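You operate a simulated robot arm through the tools that you are given. There is no shell and no other tool.

The job below is to be done with a simulated two-armed robot. You get a single attempt, and the scene is never put back.

Task
Pack the pale muffin and the scone in the green lunch box, shut it and slide it back out of the way.
Fine: 8 to 16 cm toward the wall; the other muffin stays on the rack. Set down upright: what you pick out.

Only the result counts: the job must be done as asked and must still hold three seconds after the hand-in. Knocking over, shifting, dropping, spilling or breaking anything else fails it.

Robot
Two 7-joint arms with two-finger parallel grippers on one trunk that stands fixed in place. Base frame: the origin is at the foot of the trunk, x ahead of it, y to its left, z up. Lengths are in m, angles in rad, forces in N, time in s.
The left shoulder is at [0.071, 0.156, 1.18], the right one opposite. Payload 3.91 kg a hand.
Tool frame (each hand has its own): the origin (TCP) lies between the finger pads and is the grasp point; the fingertips stand 0.03 m ahead of it; z points along the fingers, y is the line along which they close. The gripper opens to 0.11 m. The fingers are 0.02 m wide and 0.01 m thick; the gripper's body (0.048 by 0.112 m) begins 0.055 m behind the TCP.
Orientation is told as [roll, pitch, yaw] about the base's x, y, z axes, in that order, counted from this pose: with the fingers straight down and closing along the base's y, the tool's x points along the base's -x, its y along +y and its z along -z.

Tools
- The arms move only by the tool step_arm. It takes "left_moves", "right_moves" or both (then of equal length, played together; a hand with none holds still); each is a list that holds one entry, the list of rows, each a list of 7 numbers: the shift along the tool's x, y, z in m, then the turn, a rotation vector about the tool's x, y, z in rad, then the gripper command, from -1 (fully open) to 1 (shut), values between in proportion. In form: [[[x, y, z, ax, ay, az, fingers], ...]]. A call has 1 to 20 rows; each row is the pose to reach, as a shift and turn from the pose commanded when the call began, along the tool's axes at that moment. A row lasts 0.2 s, in which the tool goes at most 0.05 m and 0.15 rad; a call with a longer step from one row to the next is refused whole, and so is a gripper value outside its range. Where a pose cannot be reached the arm comes as near as it can. A force on the tool above 40 N (or 10 N above the force at the start of the call, whichever is more), or a blocked arm, ends the call early, and 0.2 s more pass. The fingers move at their own pace (about 0.108 m/s each) and stop on an object; they squeeze with about 43 N. The grip force told is the motor's: it shows also when the fingers shut on nothing. Time passes only in rows, and 0.2 s behind the last, so rows that repeat a pose let the fingers close. It gives the time, the measured TCP pose, the force on the tool (base axes), the opening and the grip force at its end, in the units of the frame above (readings bear some noise), with the torque about the TCP (base axes, N m) and any sound that the robot's microphone picked up, and new pictures: "views" is both (left out), scene, wrist or none (wrist: the cameras of the hands that moved).
- Cameras (640 x 400 px; columns grow to the right, rows downward): "scene" is now at [0.1434, 0.0043, 1.4239]; the picture's right is [-0.05, -1.00, -0.00], its down [-0.42, 0.02, -0.91] and it looks along [0.91, -0.04, -0.42] (base axes); focal length 346 px, centre (320, 200). "left" rides on the left gripper at [0.072, -0.017, -0.103] in its tool frame; the picture's right is [0.23, 0.97, 0.00], its down [-0.76, 0.18, -0.62] and it looks along [-0.61, 0.14, 0.78] (tool axes); focal length 222 px, centre (320, 200). "right" rides on the right gripper at [0.072, 0.017, -0.103] in its tool frame; the picture's right is [-0.23, 0.97, 0.00], its down [-0.76, -0.18, -0.62] and it looks along [-0.61, -0.14, 0.78] (tool axes); focal length 222 px, centre (320, 200). There is no depth. A picture from a camera that has moved, and an enlarged one, comes with that camera's place and axes in the base frame and with its lens. The place of the scene camera against the robot may be out by one fixed shift of up to 0.012 m in any direction.
- slide_trunk(by): slides the trunk up (or, below 0, down) by that many m; the arms and the scene camera ride with it, the base frame stays. It gives what a move gives, with no picture.
- head_to(pan, tilt): turns the head with the scene camera to pan (to the left, within 1.501 rad either way) and tilt (down, from -0.506 to 1.204), counted from straight ahead of the robot. It gives what a move gives, and a new picture of the scene camera.
- close_up(camera, box): a new picture of the part [left, top, right, bottom] of that camera's present view, enlarged. The clock stands still meanwhile.
- sign_off(): hands the job in; it is judged then, once.

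Places have to be worked out from the pictures, the camera data and where the tool is seen. Open the grippers and draw the arms clear of the work before you hand the job in, unless the task says otherwise.

The tools are called by a JSON object that holds its "op" and its "data". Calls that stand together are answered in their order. step_arm: Moves the arms, as the interface text tells. Its arguments: {"type":"object","properties":{"left_moves":{"type":"array","items":{"type":"array","items":{"type":"array","items":{"type":"number"}}}},"right_moves":{"type":"array","items":{"type":"array","items":{"type":"array","items":{"type":"number"}}}},"views":{"type":"string","enum":["both","scene","wrist","none"]}},"required":[]} The other tools are called the same way: slide_trunk (by) slides the trunk up or down; head_to (pan, tilt) turns the head that bears the scene camera; close_up (camera, box) takes an enlarged picture of a part of a camera's view; sign_off () hands the job in.

At the start:

```text
t: 0.0
left_position: [0.6216, 0.1495, 1.2812]
left_orientation: [0.001, 0.0, 0.002]
left_contact_force: [-0.3, -0.1, -0.4]
left_moment: [-0.01, 0.0, -0.01]
left_opening: 0.1101
left_grasp_force: 0.0
right_position: [0.5528, -0.3248, 1.2969]
right_orientation: [-0.002, 0.0, -0.001]
right_contact_force: [0.5, -0.3, -0.5]
right_moment: [-0.01, -0.01, 0.02]
right_opening: 0.1102
right_grasp_force: 0.0
trunk travel left (down, up): [-0.625, 0.315]
head pan, tilt: [-0.045, 0.428]
```

scene: 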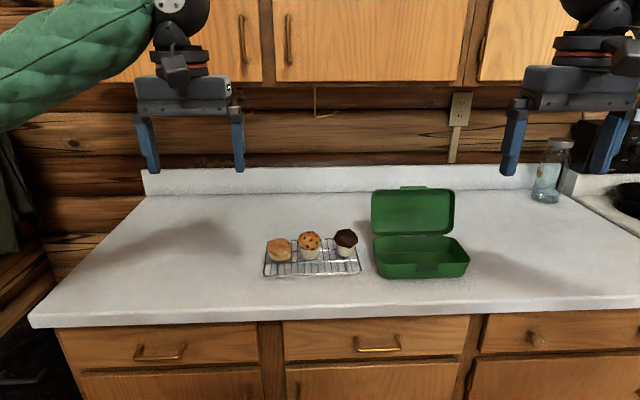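
right: 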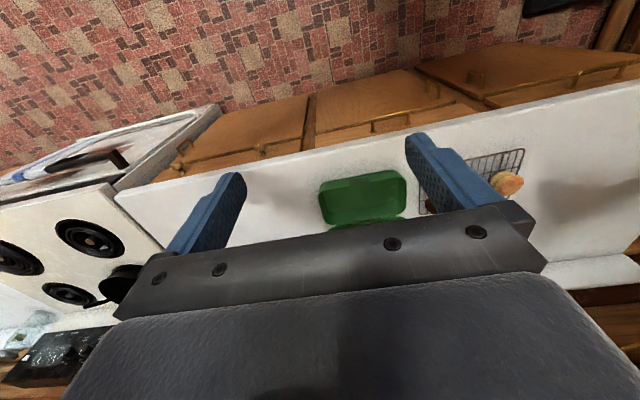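
left: 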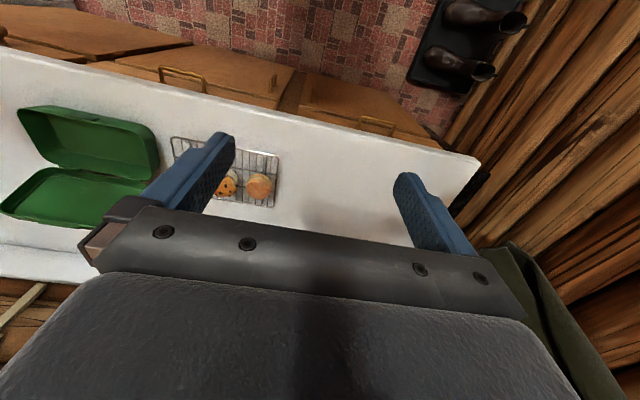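

The scene shows a wire rack with three baked items left of an open green lunch box. I'll take enlarged pictures to work out the places before moving.

{"op": "close_up", "data": {"camera": "scene", "box": [250, 215, 378, 295]}}

{"op": "close_up", "data": {"camera": "scene", "box": [350, 175, 494, 290]}}

```text
5.00 times, centred on (314, 255) of scene
camera zoom: at [0.1434, 0.0043, 1.4239], right [-0.05, -1.0, 0.0], down [-0.42, 0.02, -0.91], along [0.91, -0.04, -0.42], focal length 1730 px, centre (350, -75)
```

zoom: 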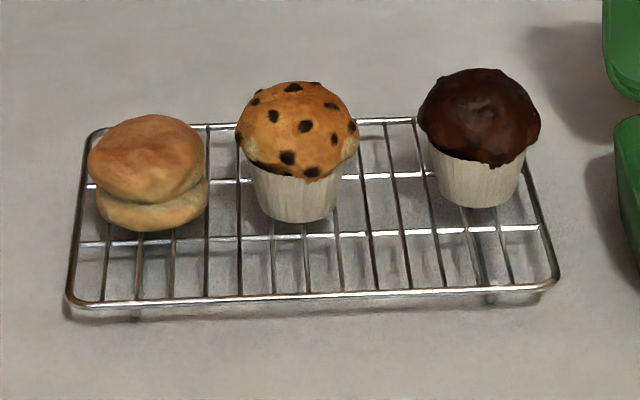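

```text
3.48 times, centred on (422, 232) of scene
camera zoom: at [0.1434, 0.0043, 1.4239], right [-0.05, -1.0, 0.0], down [-0.42, 0.02, -0.91], along [0.91, -0.04, -0.42], focal length 1203 px, centre (-35, 87)
```

zoom: 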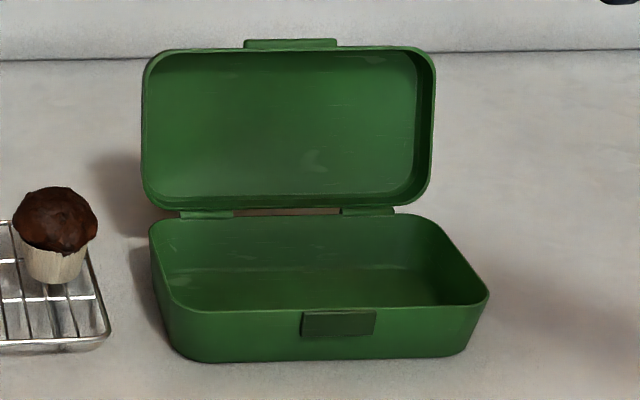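

The order on the rack is scone (left), pale chocolate-chip muffin (middle), dark muffin (right), and a rough triangulation puts the counter near z≈0.92 with the items at x≈0.88. I'll draw the left hand aside and hover the right hand over the rack for a better look.

{"op": "step_arm", "data": {"right_moves": [[[-0.027, 0.0245, 0.01, 0, 0, 0, -1], [-0.054, 0.049, 0.02, 0, 0, 0, -1], [-0.081, 0.0735, 0.03, 0, 0, 0, -1], [-0.108, 0.098, 0.04, 0, 0, 0, -1], [-0.135, 0.1225, 0.05, 0, 0, 0, -1], [-0.162, 0.147, 0.06, 0, 0, 0, -1], [-0.189, 0.1715, 0.07, 0, 0, 0, -1], [-0.216, 0.196, 0.08, 0, 0, 0, -1], [-0.243, 0.2205, 0.09, 0, 0, 0, -1], [-0.267, 0.245, 0.097, 0, 0, 0, -1], [-0.267, 0.245, 0.097, 0, 0, 0, -1]]], "left_moves": [[[0.002, 0.025, 0, 0, 0, 0, -1], [0.004, 0.05, 0, 0, 0, 0, -1], [0.006, 0.075, 0, 0, 0, 0, -1], [0.008, 0.1, 0, 0, 0, 0, -1], [0.01, 0.125, 0, 0, 0, 0, -1], [0.012, 0.15, 0, 0, 0, 0, -1], [0.014, 0.175, 0, 0, 0, 0, -1], [0.016, 0.2, 0, 0, 0, 0, -1], [0.018, 0.225, 0, 0, 0, 0, -1], [0.02, 0.25, 0, 0, 0, 0, -1], [0.02, 0.25, 0, 0, 0, 0, -1]]], "views": "both"}}

```text
t: 2.4
left_position: [0.6029, 0.3989, 1.2806]
left_orientation: [0.0, 0.0, 0.0]
left_contact_force: [-0.1, -0.6, -0.3]
left_moment: [0.04, 0.0, 0.0]
left_opening: 0.1099
left_grasp_force: 0.1
right_position: [0.8171, -0.0807, 1.1998]
right_orientation: [0.002, 0.0, 0.0]
right_contact_force: [-0.2, -0.8, 0.6]
right_moment: [0.05, -0.01, 0.0]
right_opening: 0.11
right_grasp_force: 0.1
trunk travel left (down, up): [-0.625, 0.315]
head pan, tilt: [-0.045, 0.428]
camera scene: at [0.1434, 0.003, 1.4239], right [-0.05, -1.0, 0.0], down [-0.42, 0.02, -0.91], along [0.91, -0.04, -0.42], focal length 346 px, centre (320, 200)
camera right: at [0.7451, -0.0636, 1.3028], right [0.23, 0.97, 0.0], down [0.76, -0.18, 0.62], along [0.61, -0.14, -0.78], focal length 222 px, centre (320, 200)
camera left: at [0.5317, 0.3824, 1.3835], right [-0.23, 0.97, 0.0], down [0.76, 0.18, 0.62], along [0.61, 0.14, -0.78], focal length 222 px, centre (320, 200)
```

scene: 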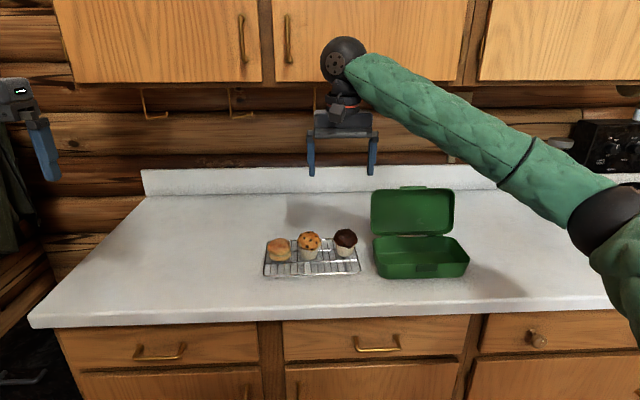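
right: 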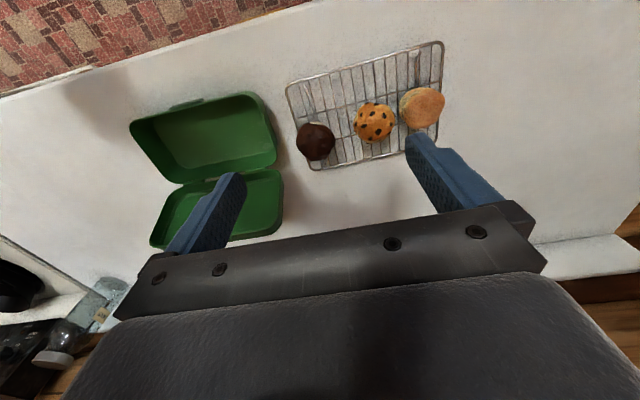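
left: 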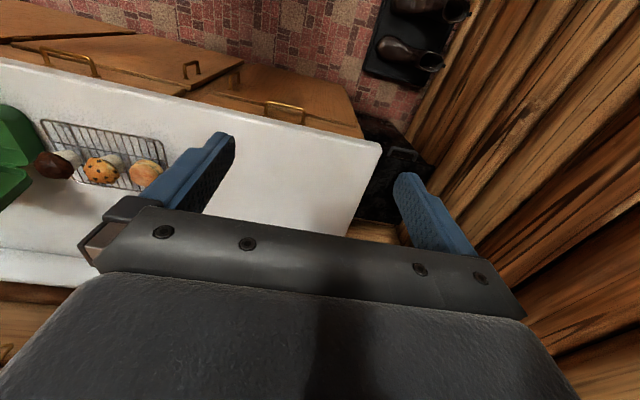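

The right wrist camera now sees the rack and box well. I'll enlarge both regions for measurement.

{"op": "close_up", "data": {"camera": "right", "box": [280, 35, 456, 145]}}

{"op": "close_up", "data": {"camera": "right", "box": [120, 85, 296, 255]}}

{"op": "close_up", "data": {"camera": "right", "box": [280, 70, 456, 180]}}

```text
3.64 times, centred on (368, 90) of right
camera zoom: at [0.7451, -0.0636, 1.3028], right [0.23, 0.97, 0.0], down [0.76, -0.18, 0.62], along [0.61, -0.14, -0.78], focal length 808 px, centre (146, 600)
```

zoom: 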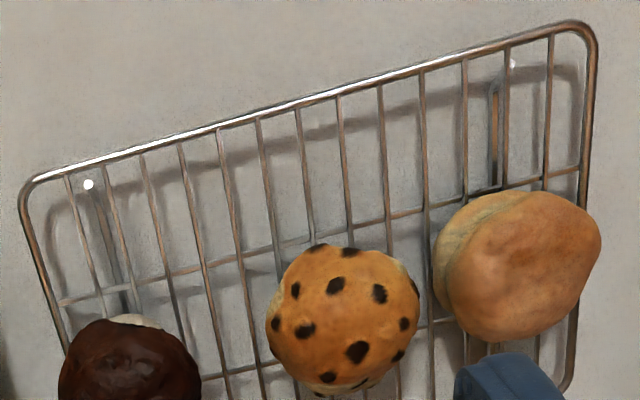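

```text
2.35 times, centred on (208, 170) of right
camera zoom: at [0.7451, -0.0636, 1.3028], right [0.23, 0.97, 0.0], down [0.76, -0.18, 0.62], along [0.61, -0.14, -0.78], focal length 523 px, centre (584, 271)
```

zoom: 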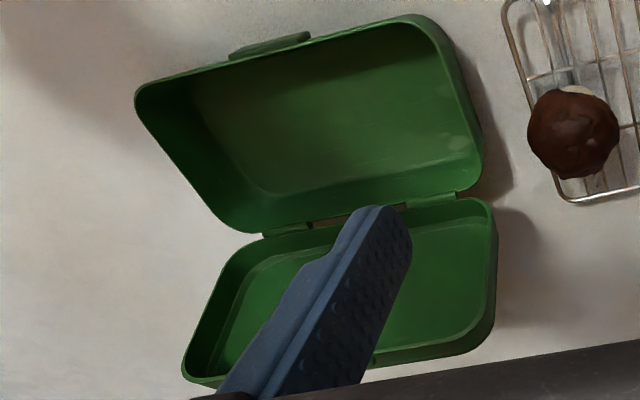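

```text
3.64 times, centred on (368, 125) of right
camera zoom: at [0.7451, -0.0636, 1.3028], right [0.23, 0.97, 0.0], down [0.76, -0.18, 0.62], along [0.61, -0.14, -0.78], focal length 808 px, centre (146, 473)
```

zoom: 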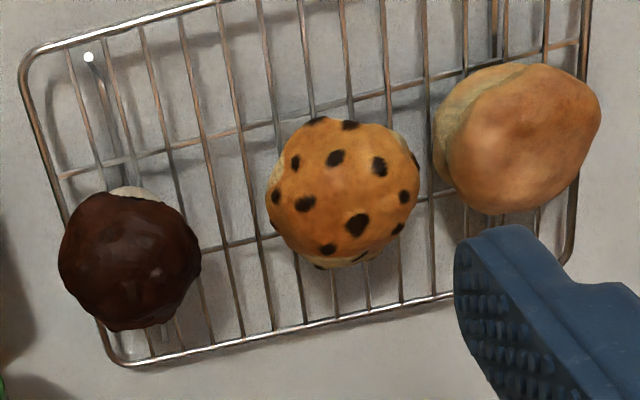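

Muffin cap comes out near (0.875, -0.01, 0.98) and the rack wire near z≈0.935. I'll move the right hand over the box for a second viewpoint to fix heights and the box geometry.

{"op": "step_arm", "data": {"right_moves": [[[0.0, -0.04, -0.012, 0, 0, 0, -1], [0.0, -0.08, -0.025, 0, 0, 0, -1], [0.0, -0.12, -0.037, 0, 0, 0, -1], [0.0, -0.16, -0.05, 0, 0, 0, -1], [0.0, -0.2, -0.05, 0, 0, 0, -1], [0.0, -0.2, -0.05, 0, 0, 0, -1]]], "views": "both"}}

```text
t: 3.8
left_position: [0.603, 0.401, 1.2791]
left_orientation: [-0.002, -0.001, 0.002]
left_contact_force: [0.0, 0.5, -0.6]
left_moment: [0.01, -0.04, 0.0]
left_opening: 0.1102
left_grasp_force: 0.0
right_position: [0.8182, -0.2791, 1.2506]
right_orientation: [-0.002, -0.001, 0.001]
right_contact_force: [0.7, 0.4, 0.2]
right_moment: [0.01, 0.0, 0.01]
right_opening: 0.1101
right_grasp_force: 0.0
trunk travel left (down, up): [-0.625, 0.315]
head pan, tilt: [-0.045, 0.428]
camera scene: at [0.1436, 0.0056, 1.4239], right [-0.05, -1.0, 0.0], down [-0.42, 0.02, -0.91], along [0.91, -0.04, -0.42], focal length 346 px, centre (320, 200)
camera right: at [0.7452, -0.2616, 1.3532], right [0.23, 0.97, 0.0], down [0.76, -0.18, 0.62], along [0.61, -0.14, -0.78], focal length 222 px, centre (320, 200)
```

scene: 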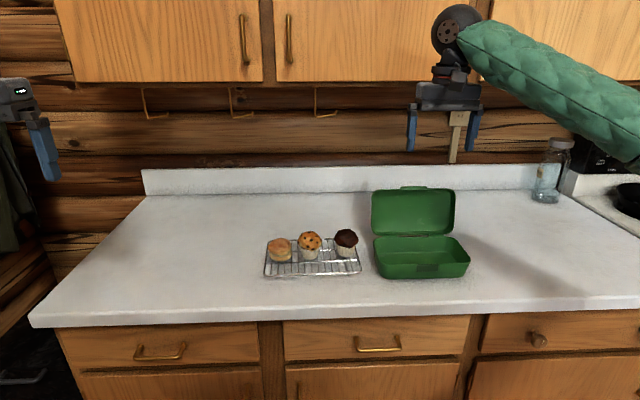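
right: 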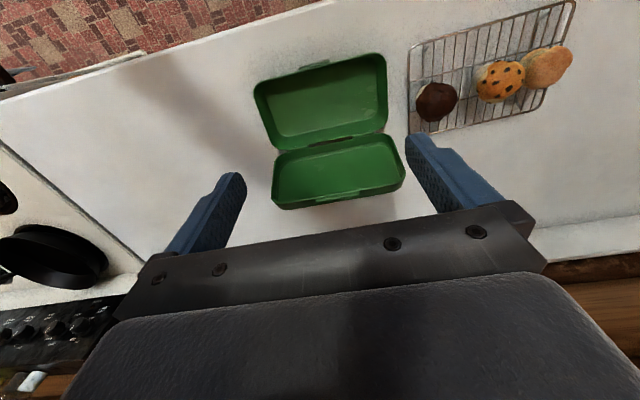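

{"op": "close_up", "data": {"camera": "right", "box": [240, 40, 432, 220]}}

{"op": "close_up", "data": {"camera": "right", "box": [400, 0, 592, 140]}}

```text
2.22 times, centred on (336, 130) of right
camera zoom: at [0.7452, -0.2616, 1.3532], right [0.23, 0.97, 0.0], down [0.76, -0.18, 0.62], along [0.61, -0.14, -0.78], focal length 494 px, centre (284, 356)
```

zoom: 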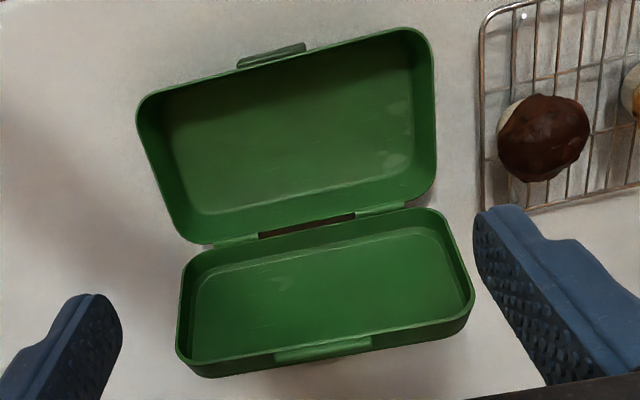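

```text
2.86 times, centred on (496, 70) of right
camera zoom: at [0.7452, -0.2616, 1.3532], right [0.23, 0.97, 0.0], down [0.76, -0.18, 0.62], along [0.61, -0.14, -0.78], focal length 635 px, centre (-183, 571)
```

zoom: 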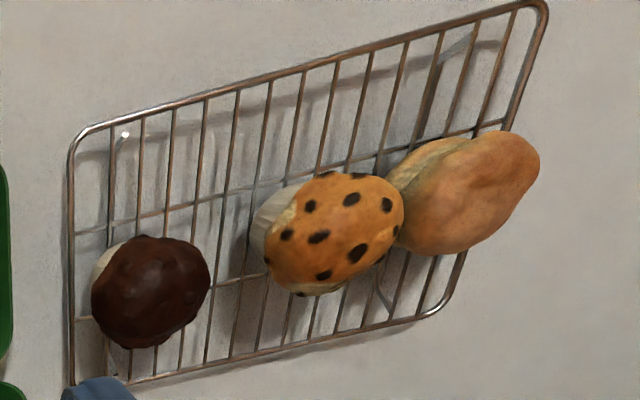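

Triangulating both views: rack wire top z≈0.93, pale muffin ≈(0.874,-0.013), scone ≈(0.876,0.063), dark muffin ≈(0.884,-0.103); box base spans x≈0.80–0.92, y≈-0.386…-0.173, rim z≈0.95, lid leaning back about 25° with top near (0.97, z 1.06). I'll turn the right gripper so its fingers close along x and hover over the pale muffin.

{"op": "step_arm", "data": {"right_moves": [[[-0.005, 0.0242, 0.0064, 0, 0, -0.1428, -1], [-0.01, 0.0484, 0.0128, 0, 0, -0.2856, -1], [-0.015, 0.0725, 0.0191, 0, 0, -0.4284, -1], [-0.02, 0.0967, 0.0255, 0, 0, -0.5712, -1], [-0.025, 0.1209, 0.0318, 0, 0, -0.714, -1], [-0.03, 0.1451, 0.0382, 0, 0, -0.8568, -1], [-0.036, 0.1693, 0.0445, 0, 0, -0.9996, -1], [-0.041, 0.1935, 0.0509, 0, 0, -1.1424, -1], [-0.046, 0.2176, 0.0573, 0, 0, -1.2852, -1], [-0.051, 0.2418, 0.0636, 0, 0, -1.428, -1], [-0.056, 0.266, 0.07, 0, 0, -1.5708, -1], [-0.056, 0.266, 0.07, 0, 0, -1.5708, -1]]], "views": "both"}}

```text
t: 6.4
left_position: [0.6038, 0.3994, 1.2814]
left_orientation: [0.001, -0.002, 0.003]
left_contact_force: [-0.1, 0.1, 0.4]
left_moment: [-0.01, 0.03, 0.0]
left_opening: 0.1097
left_grasp_force: 0.1
right_position: [0.8753, -0.0141, 1.1792]
right_orientation: [0.0, 0.0, 1.571]
right_contact_force: [0.3, -0.5, 0.2]
right_moment: [0.06, -0.02, -0.05]
right_opening: 0.1101
right_grasp_force: 0.0
trunk travel left (down, up): [-0.625, 0.315]
head pan, tilt: [-0.045, 0.428]
camera scene: at [0.1432, 0.0038, 1.424], right [-0.05, -1.0, 0.0], down [-0.41, 0.02, -0.91], along [0.91, -0.04, -0.42], focal length 346 px, centre (320, 200)
camera right: at [0.8581, -0.0867, 1.2819], right [-0.97, 0.23, 0.0], down [0.18, 0.76, 0.62], along [0.14, 0.61, -0.78], focal length 222 px, centre (320, 200)
```

scene: 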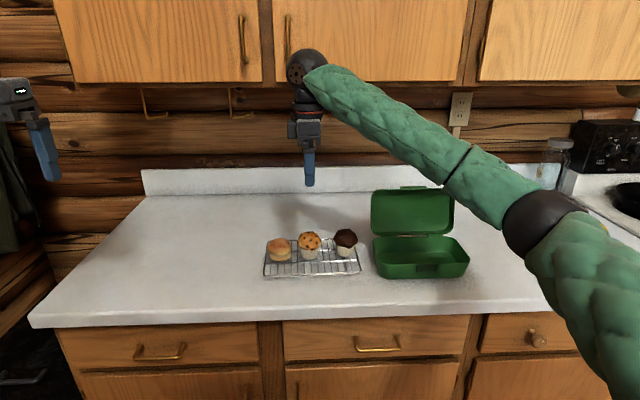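
right: 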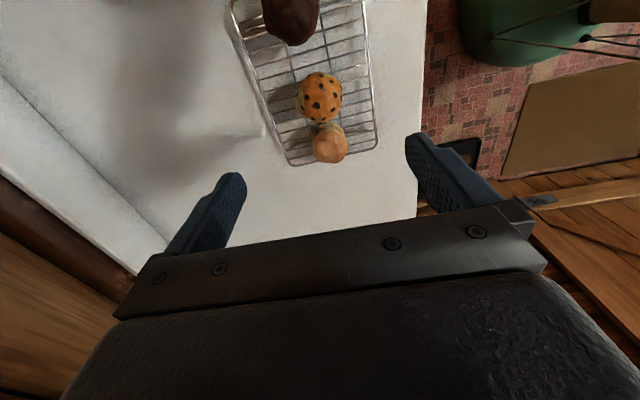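

The hover is as commanded (0.875,-0.014,1.179), yaw 90°. I'll enlarge the wrist view to refine the muffin and scone centres.

{"op": "close_up", "data": {"camera": "right", "box": [220, 0, 396, 176]}}

```text
2.27 times, centred on (308, 88) of right
camera zoom: at [0.8581, -0.0867, 1.2819], right [-0.97, 0.23, 0.0], down [0.18, 0.76, 0.62], along [0.14, 0.61, -0.78], focal length 505 px, centre (347, 454)
```

zoom: 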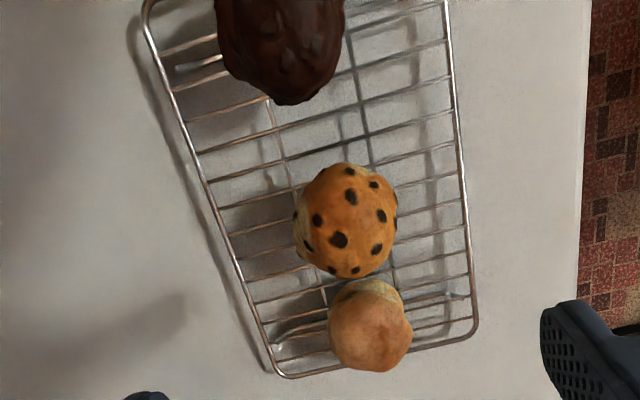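

The muffin centre reads (0.876,-0.015), so I'm within a couple of mm. I'll descend to just above it and check alignment.

{"op": "step_arm", "data": {"right_moves": [[[0, 0, 0.04, 0, 0, 0, -1], [0, 0, 0.08, 0, 0, 0, -1], [0, 0, 0.12, 0, 0, 0, -1], [0, 0, 0.14, 0, 0, 0, -1], [0, 0, 0.145, 0, 0, 0, -1]]], "views": "both"}}

```text
t: 7.6
left_position: [0.6034, 0.4002, 1.2804]
left_orientation: [0.0, 0.0, 0.0]
left_contact_force: [-0.2, -0.6, -0.1]
left_moment: [0.01, 0.02, -0.01]
left_opening: 0.1101
left_grasp_force: 0.2
right_position: [0.8742, -0.0137, 1.0339]
right_orientation: [-0.001, 0.0, 1.57]
right_contact_force: [-1.4, -0.2, -0.5]
right_moment: [0.01, 0.01, -0.02]
right_opening: 0.1099
right_grasp_force: 0.1
trunk travel left (down, up): [-0.625, 0.315]
head pan, tilt: [-0.045, 0.428]
camera scene: at [0.1434, 0.0048, 1.4239], right [-0.05, -1.0, 0.0], down [-0.42, 0.02, -0.91], along [0.91, -0.04, -0.42], focal length 346 px, centre (320, 200)
camera right: at [0.8572, -0.0863, 1.137], right [-0.97, 0.23, 0.0], down [0.18, 0.76, 0.62], along [0.14, 0.61, -0.78], focal length 222 px, centre (320, 200)
```

scene: 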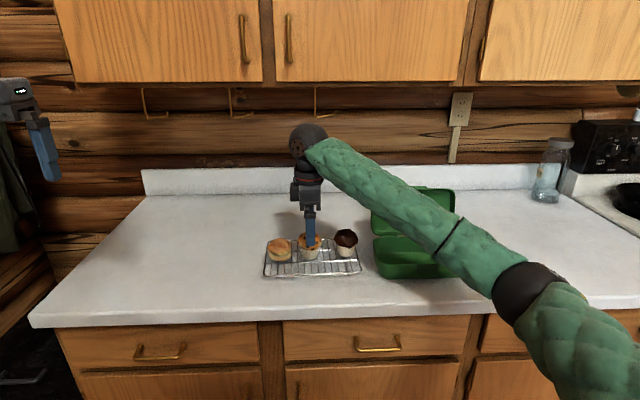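
right: 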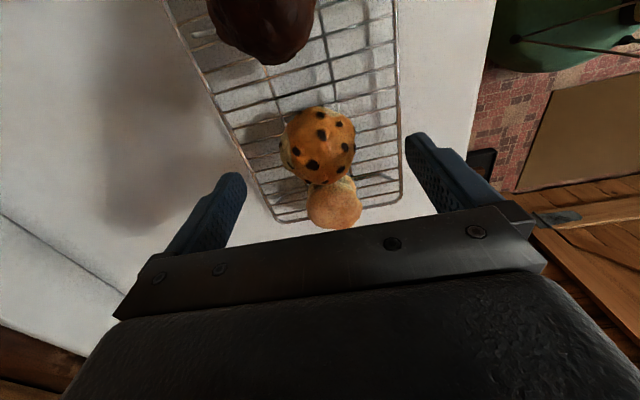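

Aligned within 2 mm. I'll lower so the pads sit at the cap's widest part (TCP z≈0.975) and close gently.

{"op": "step_arm", "data": {"right_moves": [[[0.001, 0, 0.03, 0, 0, 0, -1], [0.002, 0, 0.055, 0, 0, 0, -1], [0.002, 0, 0.059, 0, 0, 0, -1], [0.002, 0, 0.059, 0, 0, 0, -0.3], [0.002, 0, 0.059, 0, 0, 0, -0.1], [0.002, 0, 0.059, 0, 0, 0, 0.0], [0.002, 0, 0.059, 0, 0, 0, 0.06], [0.002, 0, 0.059, 0, 0, 0, 0.06]]], "views": "both"}}

```text
t: 9.4
left_position: [0.6038, 0.3997, 1.2802]
left_orientation: [0.001, 0.001, 0.002]
left_contact_force: [0.7, -0.7, 0.4]
left_moment: [0.01, 0.02, 0.02]
left_opening: 0.1102
left_grasp_force: 0.1
right_position: [0.8755, -0.0171, 0.9752]
right_orientation: [0.0, 0.0, 1.573]
right_contact_force: [-0.8, 0.0, 0.9]
right_moment: [-0.01, 0.01, -0.03]
right_opening: 0.0618
right_grasp_force: 6.2
trunk travel left (down, up): [-0.625, 0.315]
head pan, tilt: [-0.045, 0.428]
camera scene: at [0.1436, 0.0047, 1.4239], right [-0.05, -1.0, 0.0], down [-0.42, 0.02, -0.91], along [0.91, -0.04, -0.42], focal length 346 px, centre (320, 200)
camera right: at [0.8575, -0.0884, 1.0789], right [-0.97, 0.23, 0.0], down [0.18, 0.76, 0.62], along [0.14, 0.61, -0.78], focal length 222 px, centre (320, 200)
```

scene: 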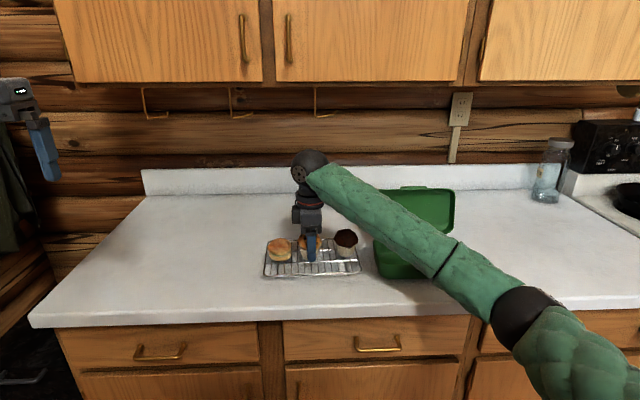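
right: 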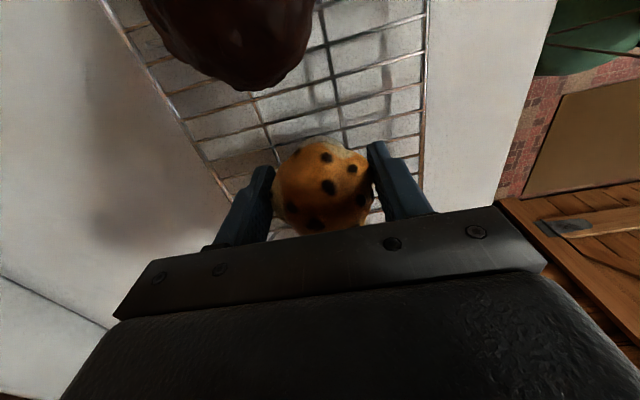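

The muffin is held at 0.062 m opening with a light grip. I'll firm it a little and lift straight up.

{"op": "step_arm", "data": {"right_moves": [[[0, 0, 0, 0, 0, 0, 0.2], [0, 0, 0, 0, 0, 0, 0.25], [0, 0, -0.01, 0, 0, 0, 0.25], [0, 0, -0.03, 0, 0, 0, 0.25], [0, 0, -0.06, 0, 0, 0, 0.25], [0, 0, -0.1, 0, 0, 0, 0.25], [0, 0, -0.14, 0, 0, 0, 0.25], [0, 0, -0.17, 0, 0, 0, 0.25], [0, 0, -0.175, 0, 0, 0, 0.25]]], "views": "both"}}

```text
t: 11.4
left_position: [0.6037, 0.4001, 1.2798]
left_orientation: [0.0, 0.001, 0.002]
left_contact_force: [0.1, -0.4, -0.6]
left_moment: [0.01, 0.02, 0.05]
left_opening: 0.1098
left_grasp_force: 0.0
right_position: [0.8745, -0.018, 1.1523]
right_orientation: [0.001, 0.001, 1.569]
right_contact_force: [-0.8, 0.9, -0.9]
right_moment: [0.0, -0.03, 0.0]
right_opening: 0.0619
right_grasp_force: 5.9
trunk travel left (down, up): [-0.625, 0.315]
head pan, tilt: [-0.045, 0.428]
camera scene: at [0.1439, 0.0047, 1.4238], right [-0.05, -1.0, 0.0], down [-0.42, 0.02, -0.91], along [0.91, -0.04, -0.42], focal length 346 px, centre (320, 200)
camera right: at [0.8574, -0.0901, 1.2555], right [-0.97, 0.23, 0.0], down [0.18, 0.76, 0.62], along [0.14, 0.61, -0.78], focal length 222 px, centre (320, 200)
```

scene: 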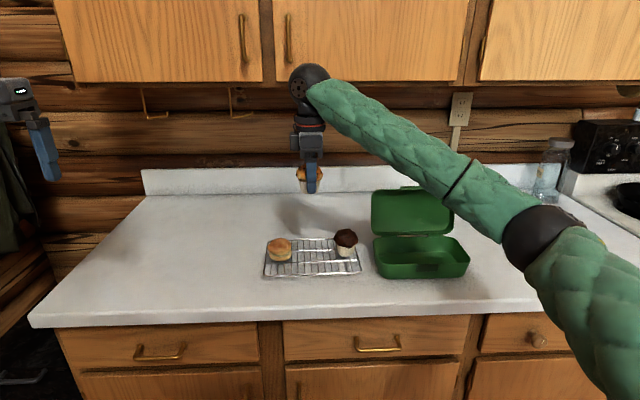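
right: 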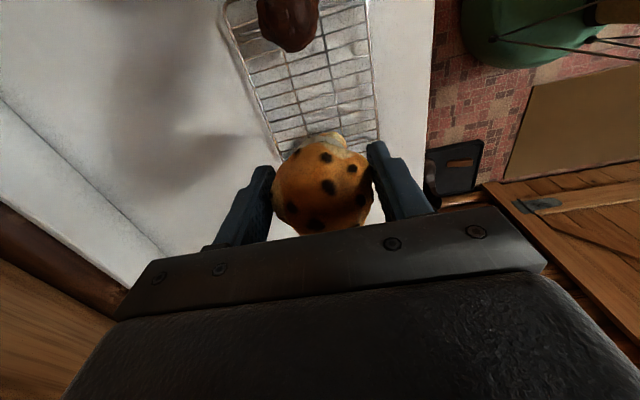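

The muffin is up and upright. I'll carry it at this height across to above the right half of the box, clear of the lid top.

{"op": "step_arm", "data": {"right_moves": [[[0.035, 0.002, -0.008, 0, 0, 0, 0.25], [0.07, 0.004, -0.008, 0, 0, 0, 0.25], [0.105, 0.006, -0.008, 0, 0, 0, 0.25], [0.14, 0.008, -0.008, 0, 0, 0, 0.25], [0.175, 0.01, -0.008, 0, 0, 0, 0.25], [0.21, 0.012, -0.008, 0, 0, 0, 0.25], [0.245, 0.014, -0.008, 0, 0, 0, 0.25], [0.28, 0.0145, -0.008, 0, 0, 0, 0.25], [0.305, 0.0145, -0.008, 0, 0, 0, 0.25], [0.31, 0.0145, -0.008, 0, 0, 0, 0.25], [0.31, 0.0145, -0.008, 0, 0, 0, 0.25]]], "views": "both"}}

{"op": "close_up", "data": {"camera": "right", "box": [200, 0, 456, 200]}}

{"op": "close_up", "data": {"camera": "scene", "box": [350, 120, 494, 290]}}

```text
t: 13.8
left_position: [0.604, 0.4008, 1.2801]
left_orientation: [0.001, 0.0, -0.001]
left_contact_force: [-0.4, -0.5, -0.9]
left_moment: [0.02, -0.02, 0.02]
left_opening: 0.1099
left_grasp_force: 0.0
right_position: [0.8602, -0.3256, 1.1563]
right_orientation: [0.0, 0.0, 1.571]
right_contact_force: [-0.7, 0.5, -0.6]
right_moment: [0.01, 0.01, 0.01]
right_opening: 0.0618
right_grasp_force: 5.7
trunk travel left (down, up): [-0.625, 0.315]
head pan, tilt: [-0.045, 0.428]
camera scene: at [0.1435, 0.0043, 1.4239], right [-0.05, -1.0, 0.0], down [-0.42, 0.02, -0.91], along [0.91, -0.04, -0.42], focal length 346 px, centre (320, 200)
camera right: at [0.8429, -0.3984, 1.2614], right [-0.97, 0.23, 0.0], down [0.18, 0.76, 0.62], along [0.14, 0.61, -0.78], focal length 222 px, centre (320, 200)
```

scene: 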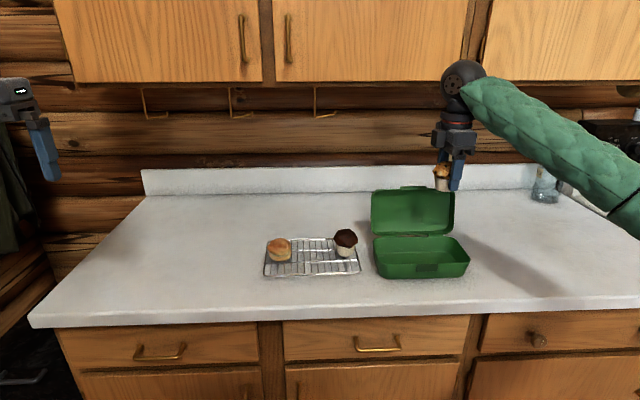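
right: 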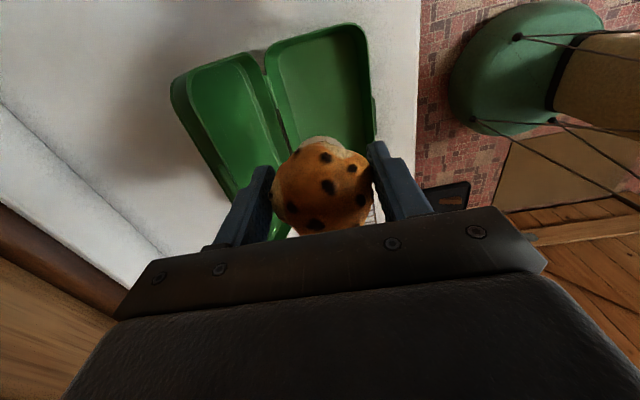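

```text
2.00 times, centred on (328, 100) of right
camera zoom: at [0.8429, -0.3984, 1.2614], right [-0.97, 0.23, 0.0], down [0.18, 0.76, 0.62], along [0.14, 0.61, -0.78], focal length 444 px, centre (304, 400)
```

zoom: 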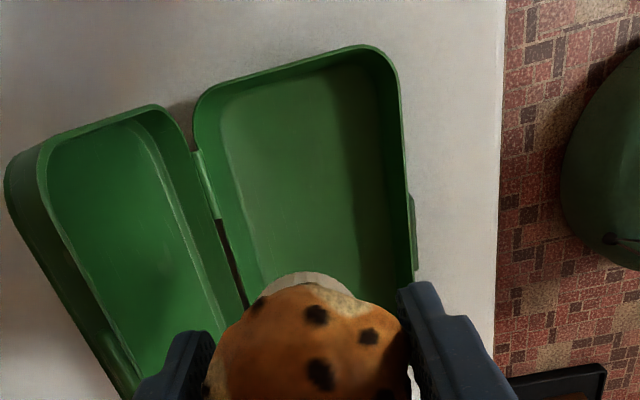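

```text
2.35 times, centred on (422, 205) of scene
camera zoom: at [0.1435, 0.0043, 1.4239], right [-0.05, -1.0, 0.0], down [-0.42, 0.02, -0.91], along [0.91, -0.04, -0.42], focal length 814 px, centre (80, 188)
```

zoom: 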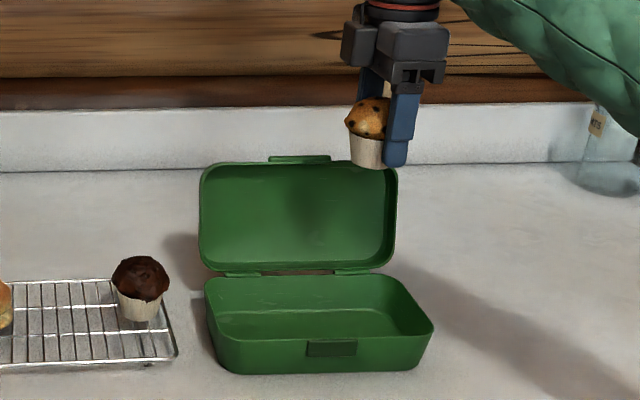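

The box base reads x≈0.797–0.917, y≈-0.389…-0.173 with its floor near z≈0.91, and the hand is over its right half. I'll lower the muffin part-way into the box and check.

{"op": "step_arm", "data": {"right_moves": [[[0, 0.003, 0.03, 0, 0, 0, 0.25], [0, 0.003, 0.06, 0, 0, 0, 0.25], [0, 0.003, 0.09, 0, 0, 0, 0.25], [0, 0.003, 0.12, 0, 0, 0, 0.25], [0, 0.003, 0.145, 0, 0, 0, 0.25], [0, 0.003, 0.165, 0, 0, 0, 0.25], [0, 0.003, 0.17, 0, 0, 0, 0.25]]], "views": "both"}}

{"op": "close_up", "data": {"camera": "right", "box": [200, 0, 456, 200]}}

{"op": "close_up", "data": {"camera": "scene", "box": [350, 150, 494, 290]}}

```text
t: 15.4
left_position: [0.6034, 0.4002, 1.2806]
left_orientation: [0.0, 0.0, 0.0]
left_contact_force: [-0.5, 0.7, 0.4]
left_moment: [-0.01, 0.01, -0.02]
left_opening: 0.11
left_grasp_force: 0.1
right_position: [0.8576, -0.3266, 0.9871]
right_orientation: [0.0, 0.0, 1.57]
right_contact_force: [0.2, 0.2, -0.3]
right_moment: [0.02, -0.01, 0.0]
right_opening: 0.0616
right_grasp_force: 6.3
trunk travel left (down, up): [-0.625, 0.315]
head pan, tilt: [-0.045, 0.428]
camera scene: at [0.1434, 0.0046, 1.4239], right [-0.05, -1.0, 0.0], down [-0.42, 0.02, -0.91], along [0.91, -0.04, -0.42], focal length 346 px, centre (320, 200)
camera right: at [0.8397, -0.3986, 1.0908], right [-0.97, 0.23, 0.0], down [0.18, 0.76, 0.62], along [0.14, 0.61, -0.78], focal length 222 px, centre (320, 200)
```

scene: 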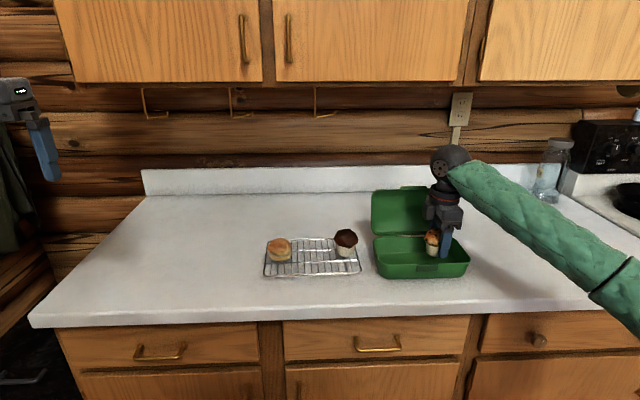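
right: 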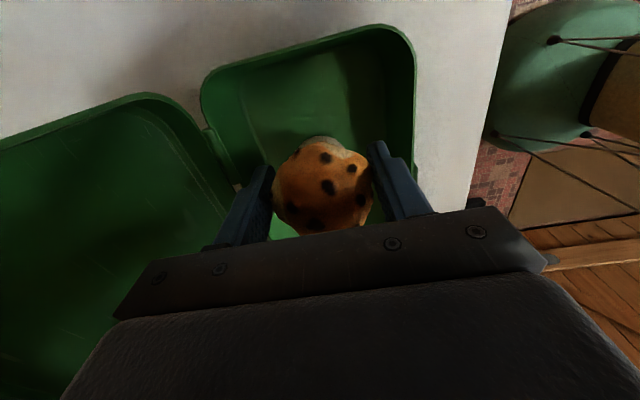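

```text
2.00 times, centred on (328, 100) of right
camera zoom: at [0.8397, -0.3986, 1.0908], right [-0.97, 0.23, 0.0], down [0.18, 0.76, 0.62], along [0.14, 0.61, -0.78], focal length 444 px, centre (304, 400)
```

zoom: 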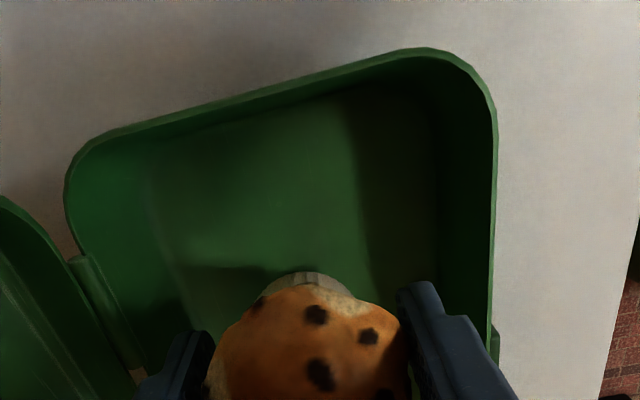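

```text
2.86 times, centred on (422, 220) of scene
camera zoom: at [0.1434, 0.0046, 1.4239], right [-0.05, -1.0, 0.0], down [-0.42, 0.02, -0.91], along [0.91, -0.04, -0.42], focal length 988 px, centre (29, 143)
```

zoom: 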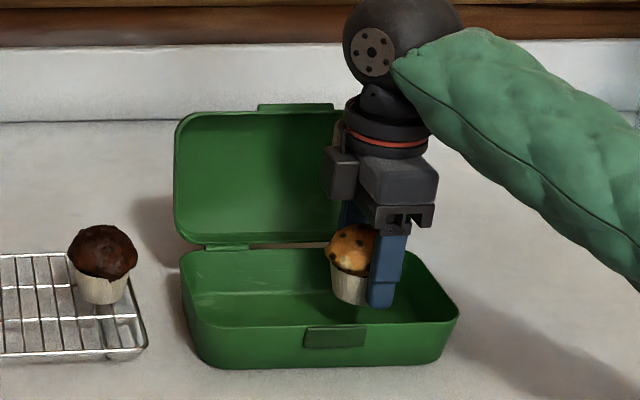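

The muffin is centred between the walls; the box centre in x reads ≈0.855. I'll nudge 2 mm toward the robot and lower further, watching the force.

{"op": "step_arm", "data": {"right_moves": [[[0, 0.002, 0.01, 0, 0, 0, 0.25], [0, 0.002, 0.018, 0, 0, 0, 0.25], [0, 0.002, 0.022, 0, 0, 0, 0.25], [0, 0.002, 0.022, 0, 0, 0, 0.25]]], "views": "none"}}

{"op": "step_arm", "data": {"right_moves": [[[0, 0, 0.002, 0, 0, 0, 0.25], [0, 0, 0.004, 0, 0, 0, 0.25], [0, 0, 0.004, 0, 0, 0, 0.25]]], "views": "none"}}

```text
t: 16.4
left_position: [0.6037, 0.4004, 1.28]
left_orientation: [0.001, 0.0, 0.003]
left_contact_force: [0.5, -0.2, -0.5]
left_moment: [-0.02, 0.01, 0.01]
left_opening: 0.11
left_grasp_force: 0.0
right_position: [0.8554, -0.3266, 0.9662]
right_orientation: [-0.001, 0.001, 1.571]
right_contact_force: [0.7, 0.4, -0.1]
right_moment: [0.02, 0.0, 0.02]
right_opening: 0.0621
right_grasp_force: 5.6
trunk travel left (down, up): [-0.625, 0.315]
head pan, tilt: [-0.045, 0.428]
```

```text
t: 17.2
left_position: [0.6036, 0.4015, 1.2801]
left_orientation: [-0.001, 0.0, 0.0]
left_contact_force: [0.6, 0.2, -0.5]
left_moment: [0.02, -0.01, 0.01]
left_opening: 0.1098
left_grasp_force: 0.1
right_position: [0.855, -0.3261, 0.9622]
right_orientation: [0.0, -0.002, 1.572]
right_contact_force: [0.0, 0.2, -0.4]
right_moment: [0.02, -0.02, 0.02]
right_opening: 0.0617
right_grasp_force: 5.8
trunk travel left (down, up): [-0.625, 0.315]
head pan, tilt: [-0.045, 0.428]
```

No contact yet at z=0.962. I'll keep lowering in 3–4 mm steps with force checks.

{"op": "step_arm", "data": {"right_moves": [[[0, 0, 0.0015, 0, 0, 0, 0.25], [0, 0, 0.003, 0, 0, 0, 0.25], [0, 0, 0.003, 0, 0, 0, 0.25]]], "views": "none"}}

{"op": "step_arm", "data": {"right_moves": [[[0, 0, 0.0015, 0, 0, 0, 0.25], [0, 0, 0.003, 0, 0, 0, 0.25], [0, 0, 0.003, 0, 0, 0, 0.25]]], "views": "scene"}}

```text
t: 18.0
left_position: [0.6037, 0.4001, 1.2788]
left_orientation: [0.001, 0.001, 0.002]
left_contact_force: [-0.2, 0.2, -0.4]
left_moment: [0.0, 0.01, 0.01]
left_opening: 0.1099
left_grasp_force: 0.0
right_position: [0.8562, -0.3248, 0.96]
right_orientation: [0.001, 0.0, 1.572]
right_contact_force: [0.1, 0.6, -0.8]
right_moment: [0.03, 0.02, -0.03]
right_opening: 0.0616
right_grasp_force: 5.7
trunk travel left (down, up): [-0.625, 0.315]
head pan, tilt: [-0.045, 0.428]
```

```text
t: 18.8
left_position: [0.6046, 0.401, 1.2801]
left_orientation: [-0.001, -0.001, 0.003]
left_contact_force: [0.8, 0.2, -0.2]
left_moment: [0.01, 0.02, -0.04]
left_opening: 0.1099
left_grasp_force: 0.0
right_position: [0.8546, -0.3247, 0.9557]
right_orientation: [-0.001, -0.001, 1.57]
right_contact_force: [0.3, -0.6, 0.0]
right_moment: [0.02, 0.04, 0.02]
right_opening: 0.0616
right_grasp_force: 6.1
trunk travel left (down, up): [-0.625, 0.315]
head pan, tilt: [-0.045, 0.428]
camera scene: at [0.1435, 0.0045, 1.4239], right [-0.05, -1.0, 0.0], down [-0.42, 0.02, -0.91], along [0.91, -0.04, -0.42], focal length 346 px, centre (320, 200)
```

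scene: 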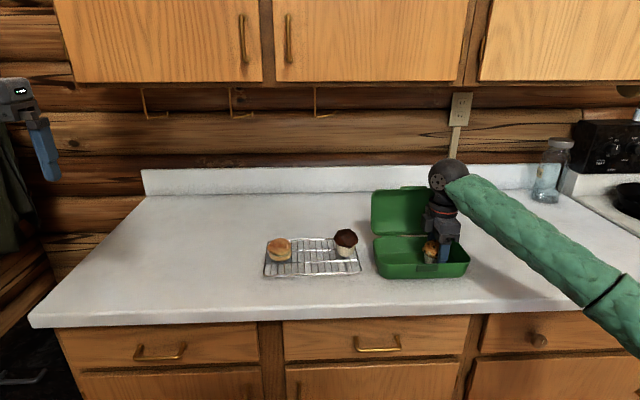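

Still free at z=0.956. I'll continue in 2 mm steps.

{"op": "step_arm", "data": {"right_moves": [[[0, 0, 0.001, 0, 0, 0, 0.25], [0, 0, 0.0025, 0, 0, 0, 0.25], [0, 0, 0.0025, 0, 0, 0, 0.25]]], "views": "none"}}

{"op": "step_arm", "data": {"right_moves": [[[0, 0, 0.001, 0, 0, 0, 0.25], [0, 0, 0.002, 0, 0, 0, 0.25], [0, 0, 0.002, 0, 0, 0, 0.25]]], "views": "none"}}

```text
t: 19.6
left_position: [0.6035, 0.4012, 1.2801]
left_orientation: [0.002, -0.001, 0.003]
left_contact_force: [-0.4, -0.4, -0.6]
left_moment: [-0.02, 0.02, -0.02]
left_opening: 0.1102
left_grasp_force: 0.1
right_position: [0.8555, -0.326, 0.9537]
right_orientation: [0.002, 0.0, 1.571]
right_contact_force: [2.7, 0.3, 6.8]
right_moment: [0.0, 0.01, -0.06]
right_opening: 0.0617
right_grasp_force: 6.0
trunk travel left (down, up): [-0.625, 0.315]
head pan, tilt: [-0.045, 0.428]
```

```text
t: 20.4
left_position: [0.6033, 0.3997, 1.2803]
left_orientation: [0.0, 0.001, 0.003]
left_contact_force: [0.7, -0.2, -0.3]
left_moment: [0.0, 0.02, 0.0]
left_opening: 0.1099
left_grasp_force: 0.0
right_position: [0.8551, -0.325, 0.9508]
right_orientation: [0.001, -0.001, 1.571]
right_contact_force: [0.3, -0.2, 5.4]
right_moment: [0.02, -0.02, -0.02]
right_opening: 0.0618
right_grasp_force: 6.1
trunk travel left (down, up): [-0.625, 0.315]
head pan, tilt: [-0.045, 0.428]
```

Contact was felt at z≈0.954 (box floor ≈0.91), so the muffin is standing on the floor. I'll release slowly with only a small opening, then rise straight up.

{"op": "step_arm", "data": {"right_moves": [[[0, 0, 0, 0, 0, 0, -0.05], [0, 0, 0, 0, 0, 0, -0.14], [0, 0, 0, 0, 0, 0, -0.22], [0, 0, 0, 0, 0, 0, -0.32], [0, 0, 0, 0, 0, 0, -0.38], [0, 0, 0, 0, 0, 0, -0.38]]], "views": "both"}}

{"op": "close_up", "data": {"camera": "scene", "box": [350, 150, 494, 290]}}

```text
t: 21.8
left_position: [0.6033, 0.3998, 1.2799]
left_orientation: [0.0, 0.002, 0.001]
left_contact_force: [0.0, -0.1, 0.0]
left_moment: [-0.02, 0.02, -0.03]
left_opening: 0.1097
left_grasp_force: 0.1
right_position: [0.855, -0.3259, 0.9519]
right_orientation: [0.001, 0.0, 1.572]
right_contact_force: [0.6, 0.5, -0.5]
right_moment: [-0.02, -0.01, 0.0]
right_opening: 0.0761
right_grasp_force: 0.1
trunk travel left (down, up): [-0.625, 0.315]
head pan, tilt: [-0.045, 0.428]
camera scene: at [0.1435, 0.0045, 1.4239], right [-0.05, -1.0, 0.0], down [-0.42, 0.02, -0.91], along [0.91, -0.04, -0.42], focal length 346 px, centre (320, 200)
camera right: at [0.8375, -0.3982, 1.0546], right [-0.97, 0.23, 0.0], down [0.18, 0.76, 0.62], along [0.14, 0.61, -0.78], focal length 222 px, centre (320, 200)
```

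scene: 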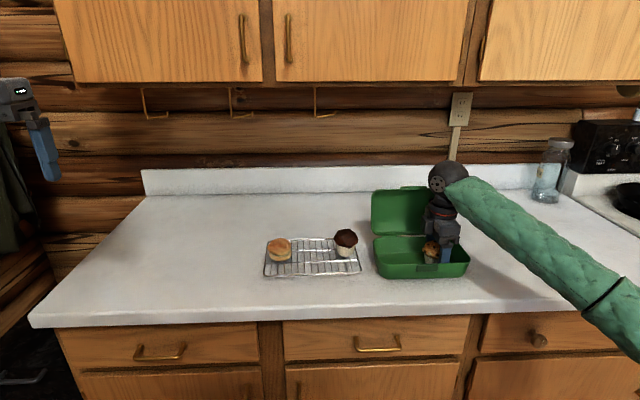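
right: 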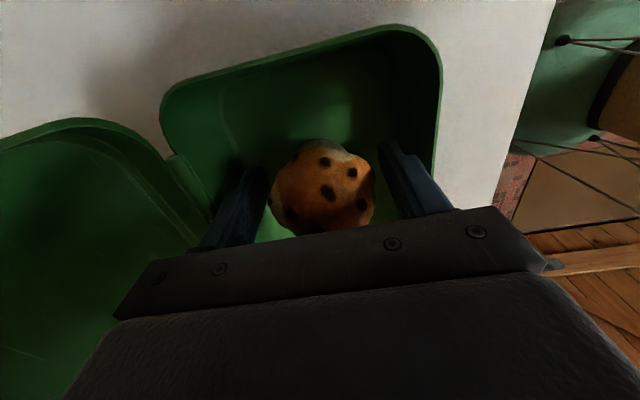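

```text
2.86 times, centred on (422, 220) of scene
camera zoom: at [0.1435, 0.0045, 1.4239], right [-0.05, -1.0, 0.0], down [-0.42, 0.02, -0.91], along [0.91, -0.04, -0.42], focal length 988 px, centre (29, 143)
```

zoom: 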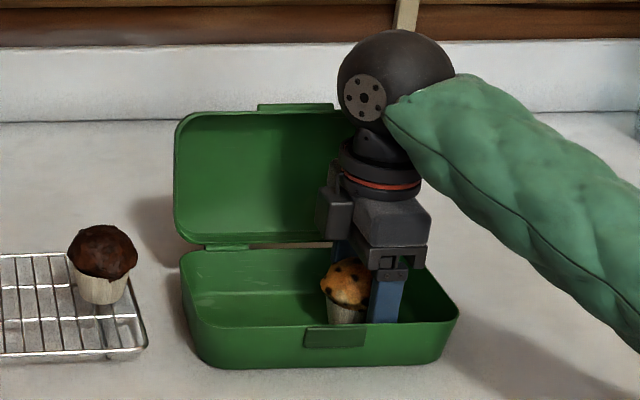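

The muffin stands free between the pads. I'll rise straight up and take a look.

{"op": "step_arm", "data": {"right_moves": [[[0, 0, -0.01, 0, 0, 0, -0.38], [0, 0, -0.03, 0, 0, 0, -0.38], [0, 0, -0.06, 0, 0, 0, -0.38], [0, 0, -0.1, 0, 0, 0, -0.38], [0, 0, -0.14, 0, 0, 0, -0.5], [0, 0, -0.18, 0, 0, 0, -1], [0, 0, -0.22, 0, 0, 0, -1], [0, 0, -0.225, 0, 0, 0, -1]]], "views": "both"}}

{"op": "close_up", "data": {"camera": "scene", "box": [350, 150, 494, 290]}}

{"op": "close_up", "data": {"camera": "right", "box": [160, 0, 416, 200]}}

```text
t: 23.6
left_position: [0.6036, 0.3993, 1.279]
left_orientation: [-0.001, 0.001, 0.001]
left_contact_force: [-0.2, 0.8, -0.5]
left_moment: [-0.01, 0.0, 0.02]
left_opening: 0.1101
left_grasp_force: 0.1
right_position: [0.8574, -0.3264, 1.1754]
right_orientation: [0.001, 0.002, 1.57]
right_contact_force: [-0.1, -0.2, -0.3]
right_moment: [0.0, 0.03, 0.03]
right_opening: 0.1099
right_grasp_force: 0.0
trunk travel left (down, up): [-0.625, 0.315]
head pan, tilt: [-0.045, 0.428]
camera scene: at [0.1441, 0.0043, 1.4238], right [-0.05, -1.0, 0.0], down [-0.42, 0.02, -0.91], along [0.91, -0.04, -0.42], focal length 346 px, centre (320, 200)
camera right: at [0.839, -0.3989, 1.2791], right [-0.97, 0.23, 0.0], down [0.18, 0.76, 0.62], along [0.14, 0.61, -0.78], focal length 222 px, centre (320, 200)
```

scene: 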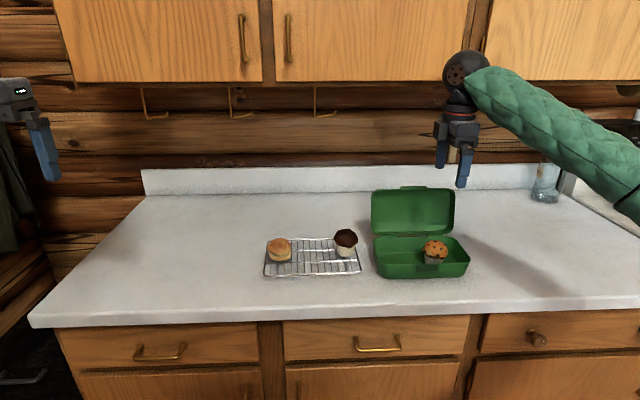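
right: 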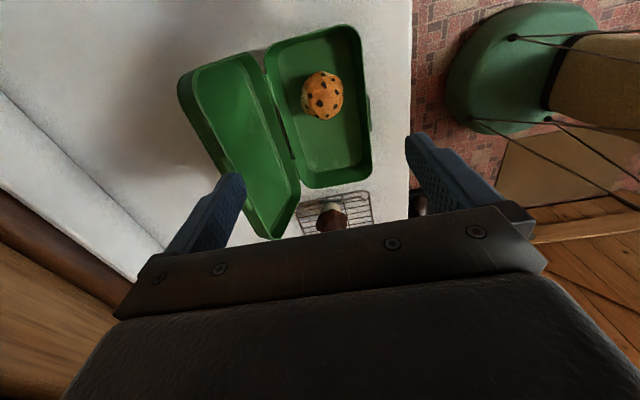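

```text
2.86 times, centred on (422, 220) of scene
camera zoom: at [0.1441, 0.0043, 1.4238], right [-0.05, -1.0, 0.0], down [-0.42, 0.02, -0.91], along [0.91, -0.04, -0.42], focal length 988 px, centre (29, 143)
```

zoom: 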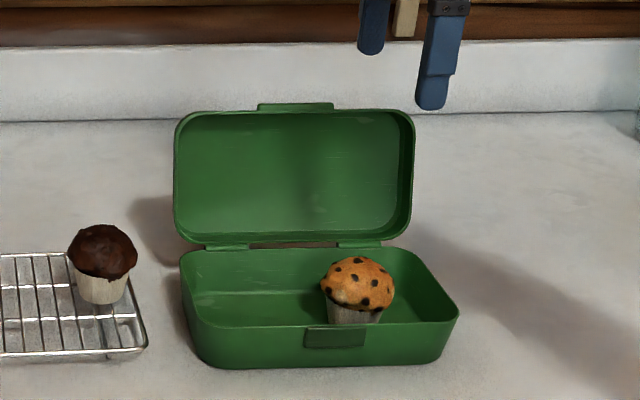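

```text
2.00 times, centred on (288, 100) of right
camera zoom: at [0.839, -0.3989, 1.2791], right [-0.97, 0.23, 0.0], down [0.18, 0.76, 0.62], along [0.14, 0.61, -0.78], focal length 444 px, centre (384, 400)
```

zoom: 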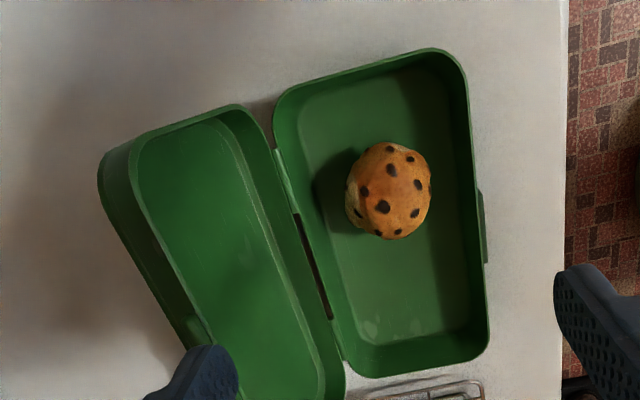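

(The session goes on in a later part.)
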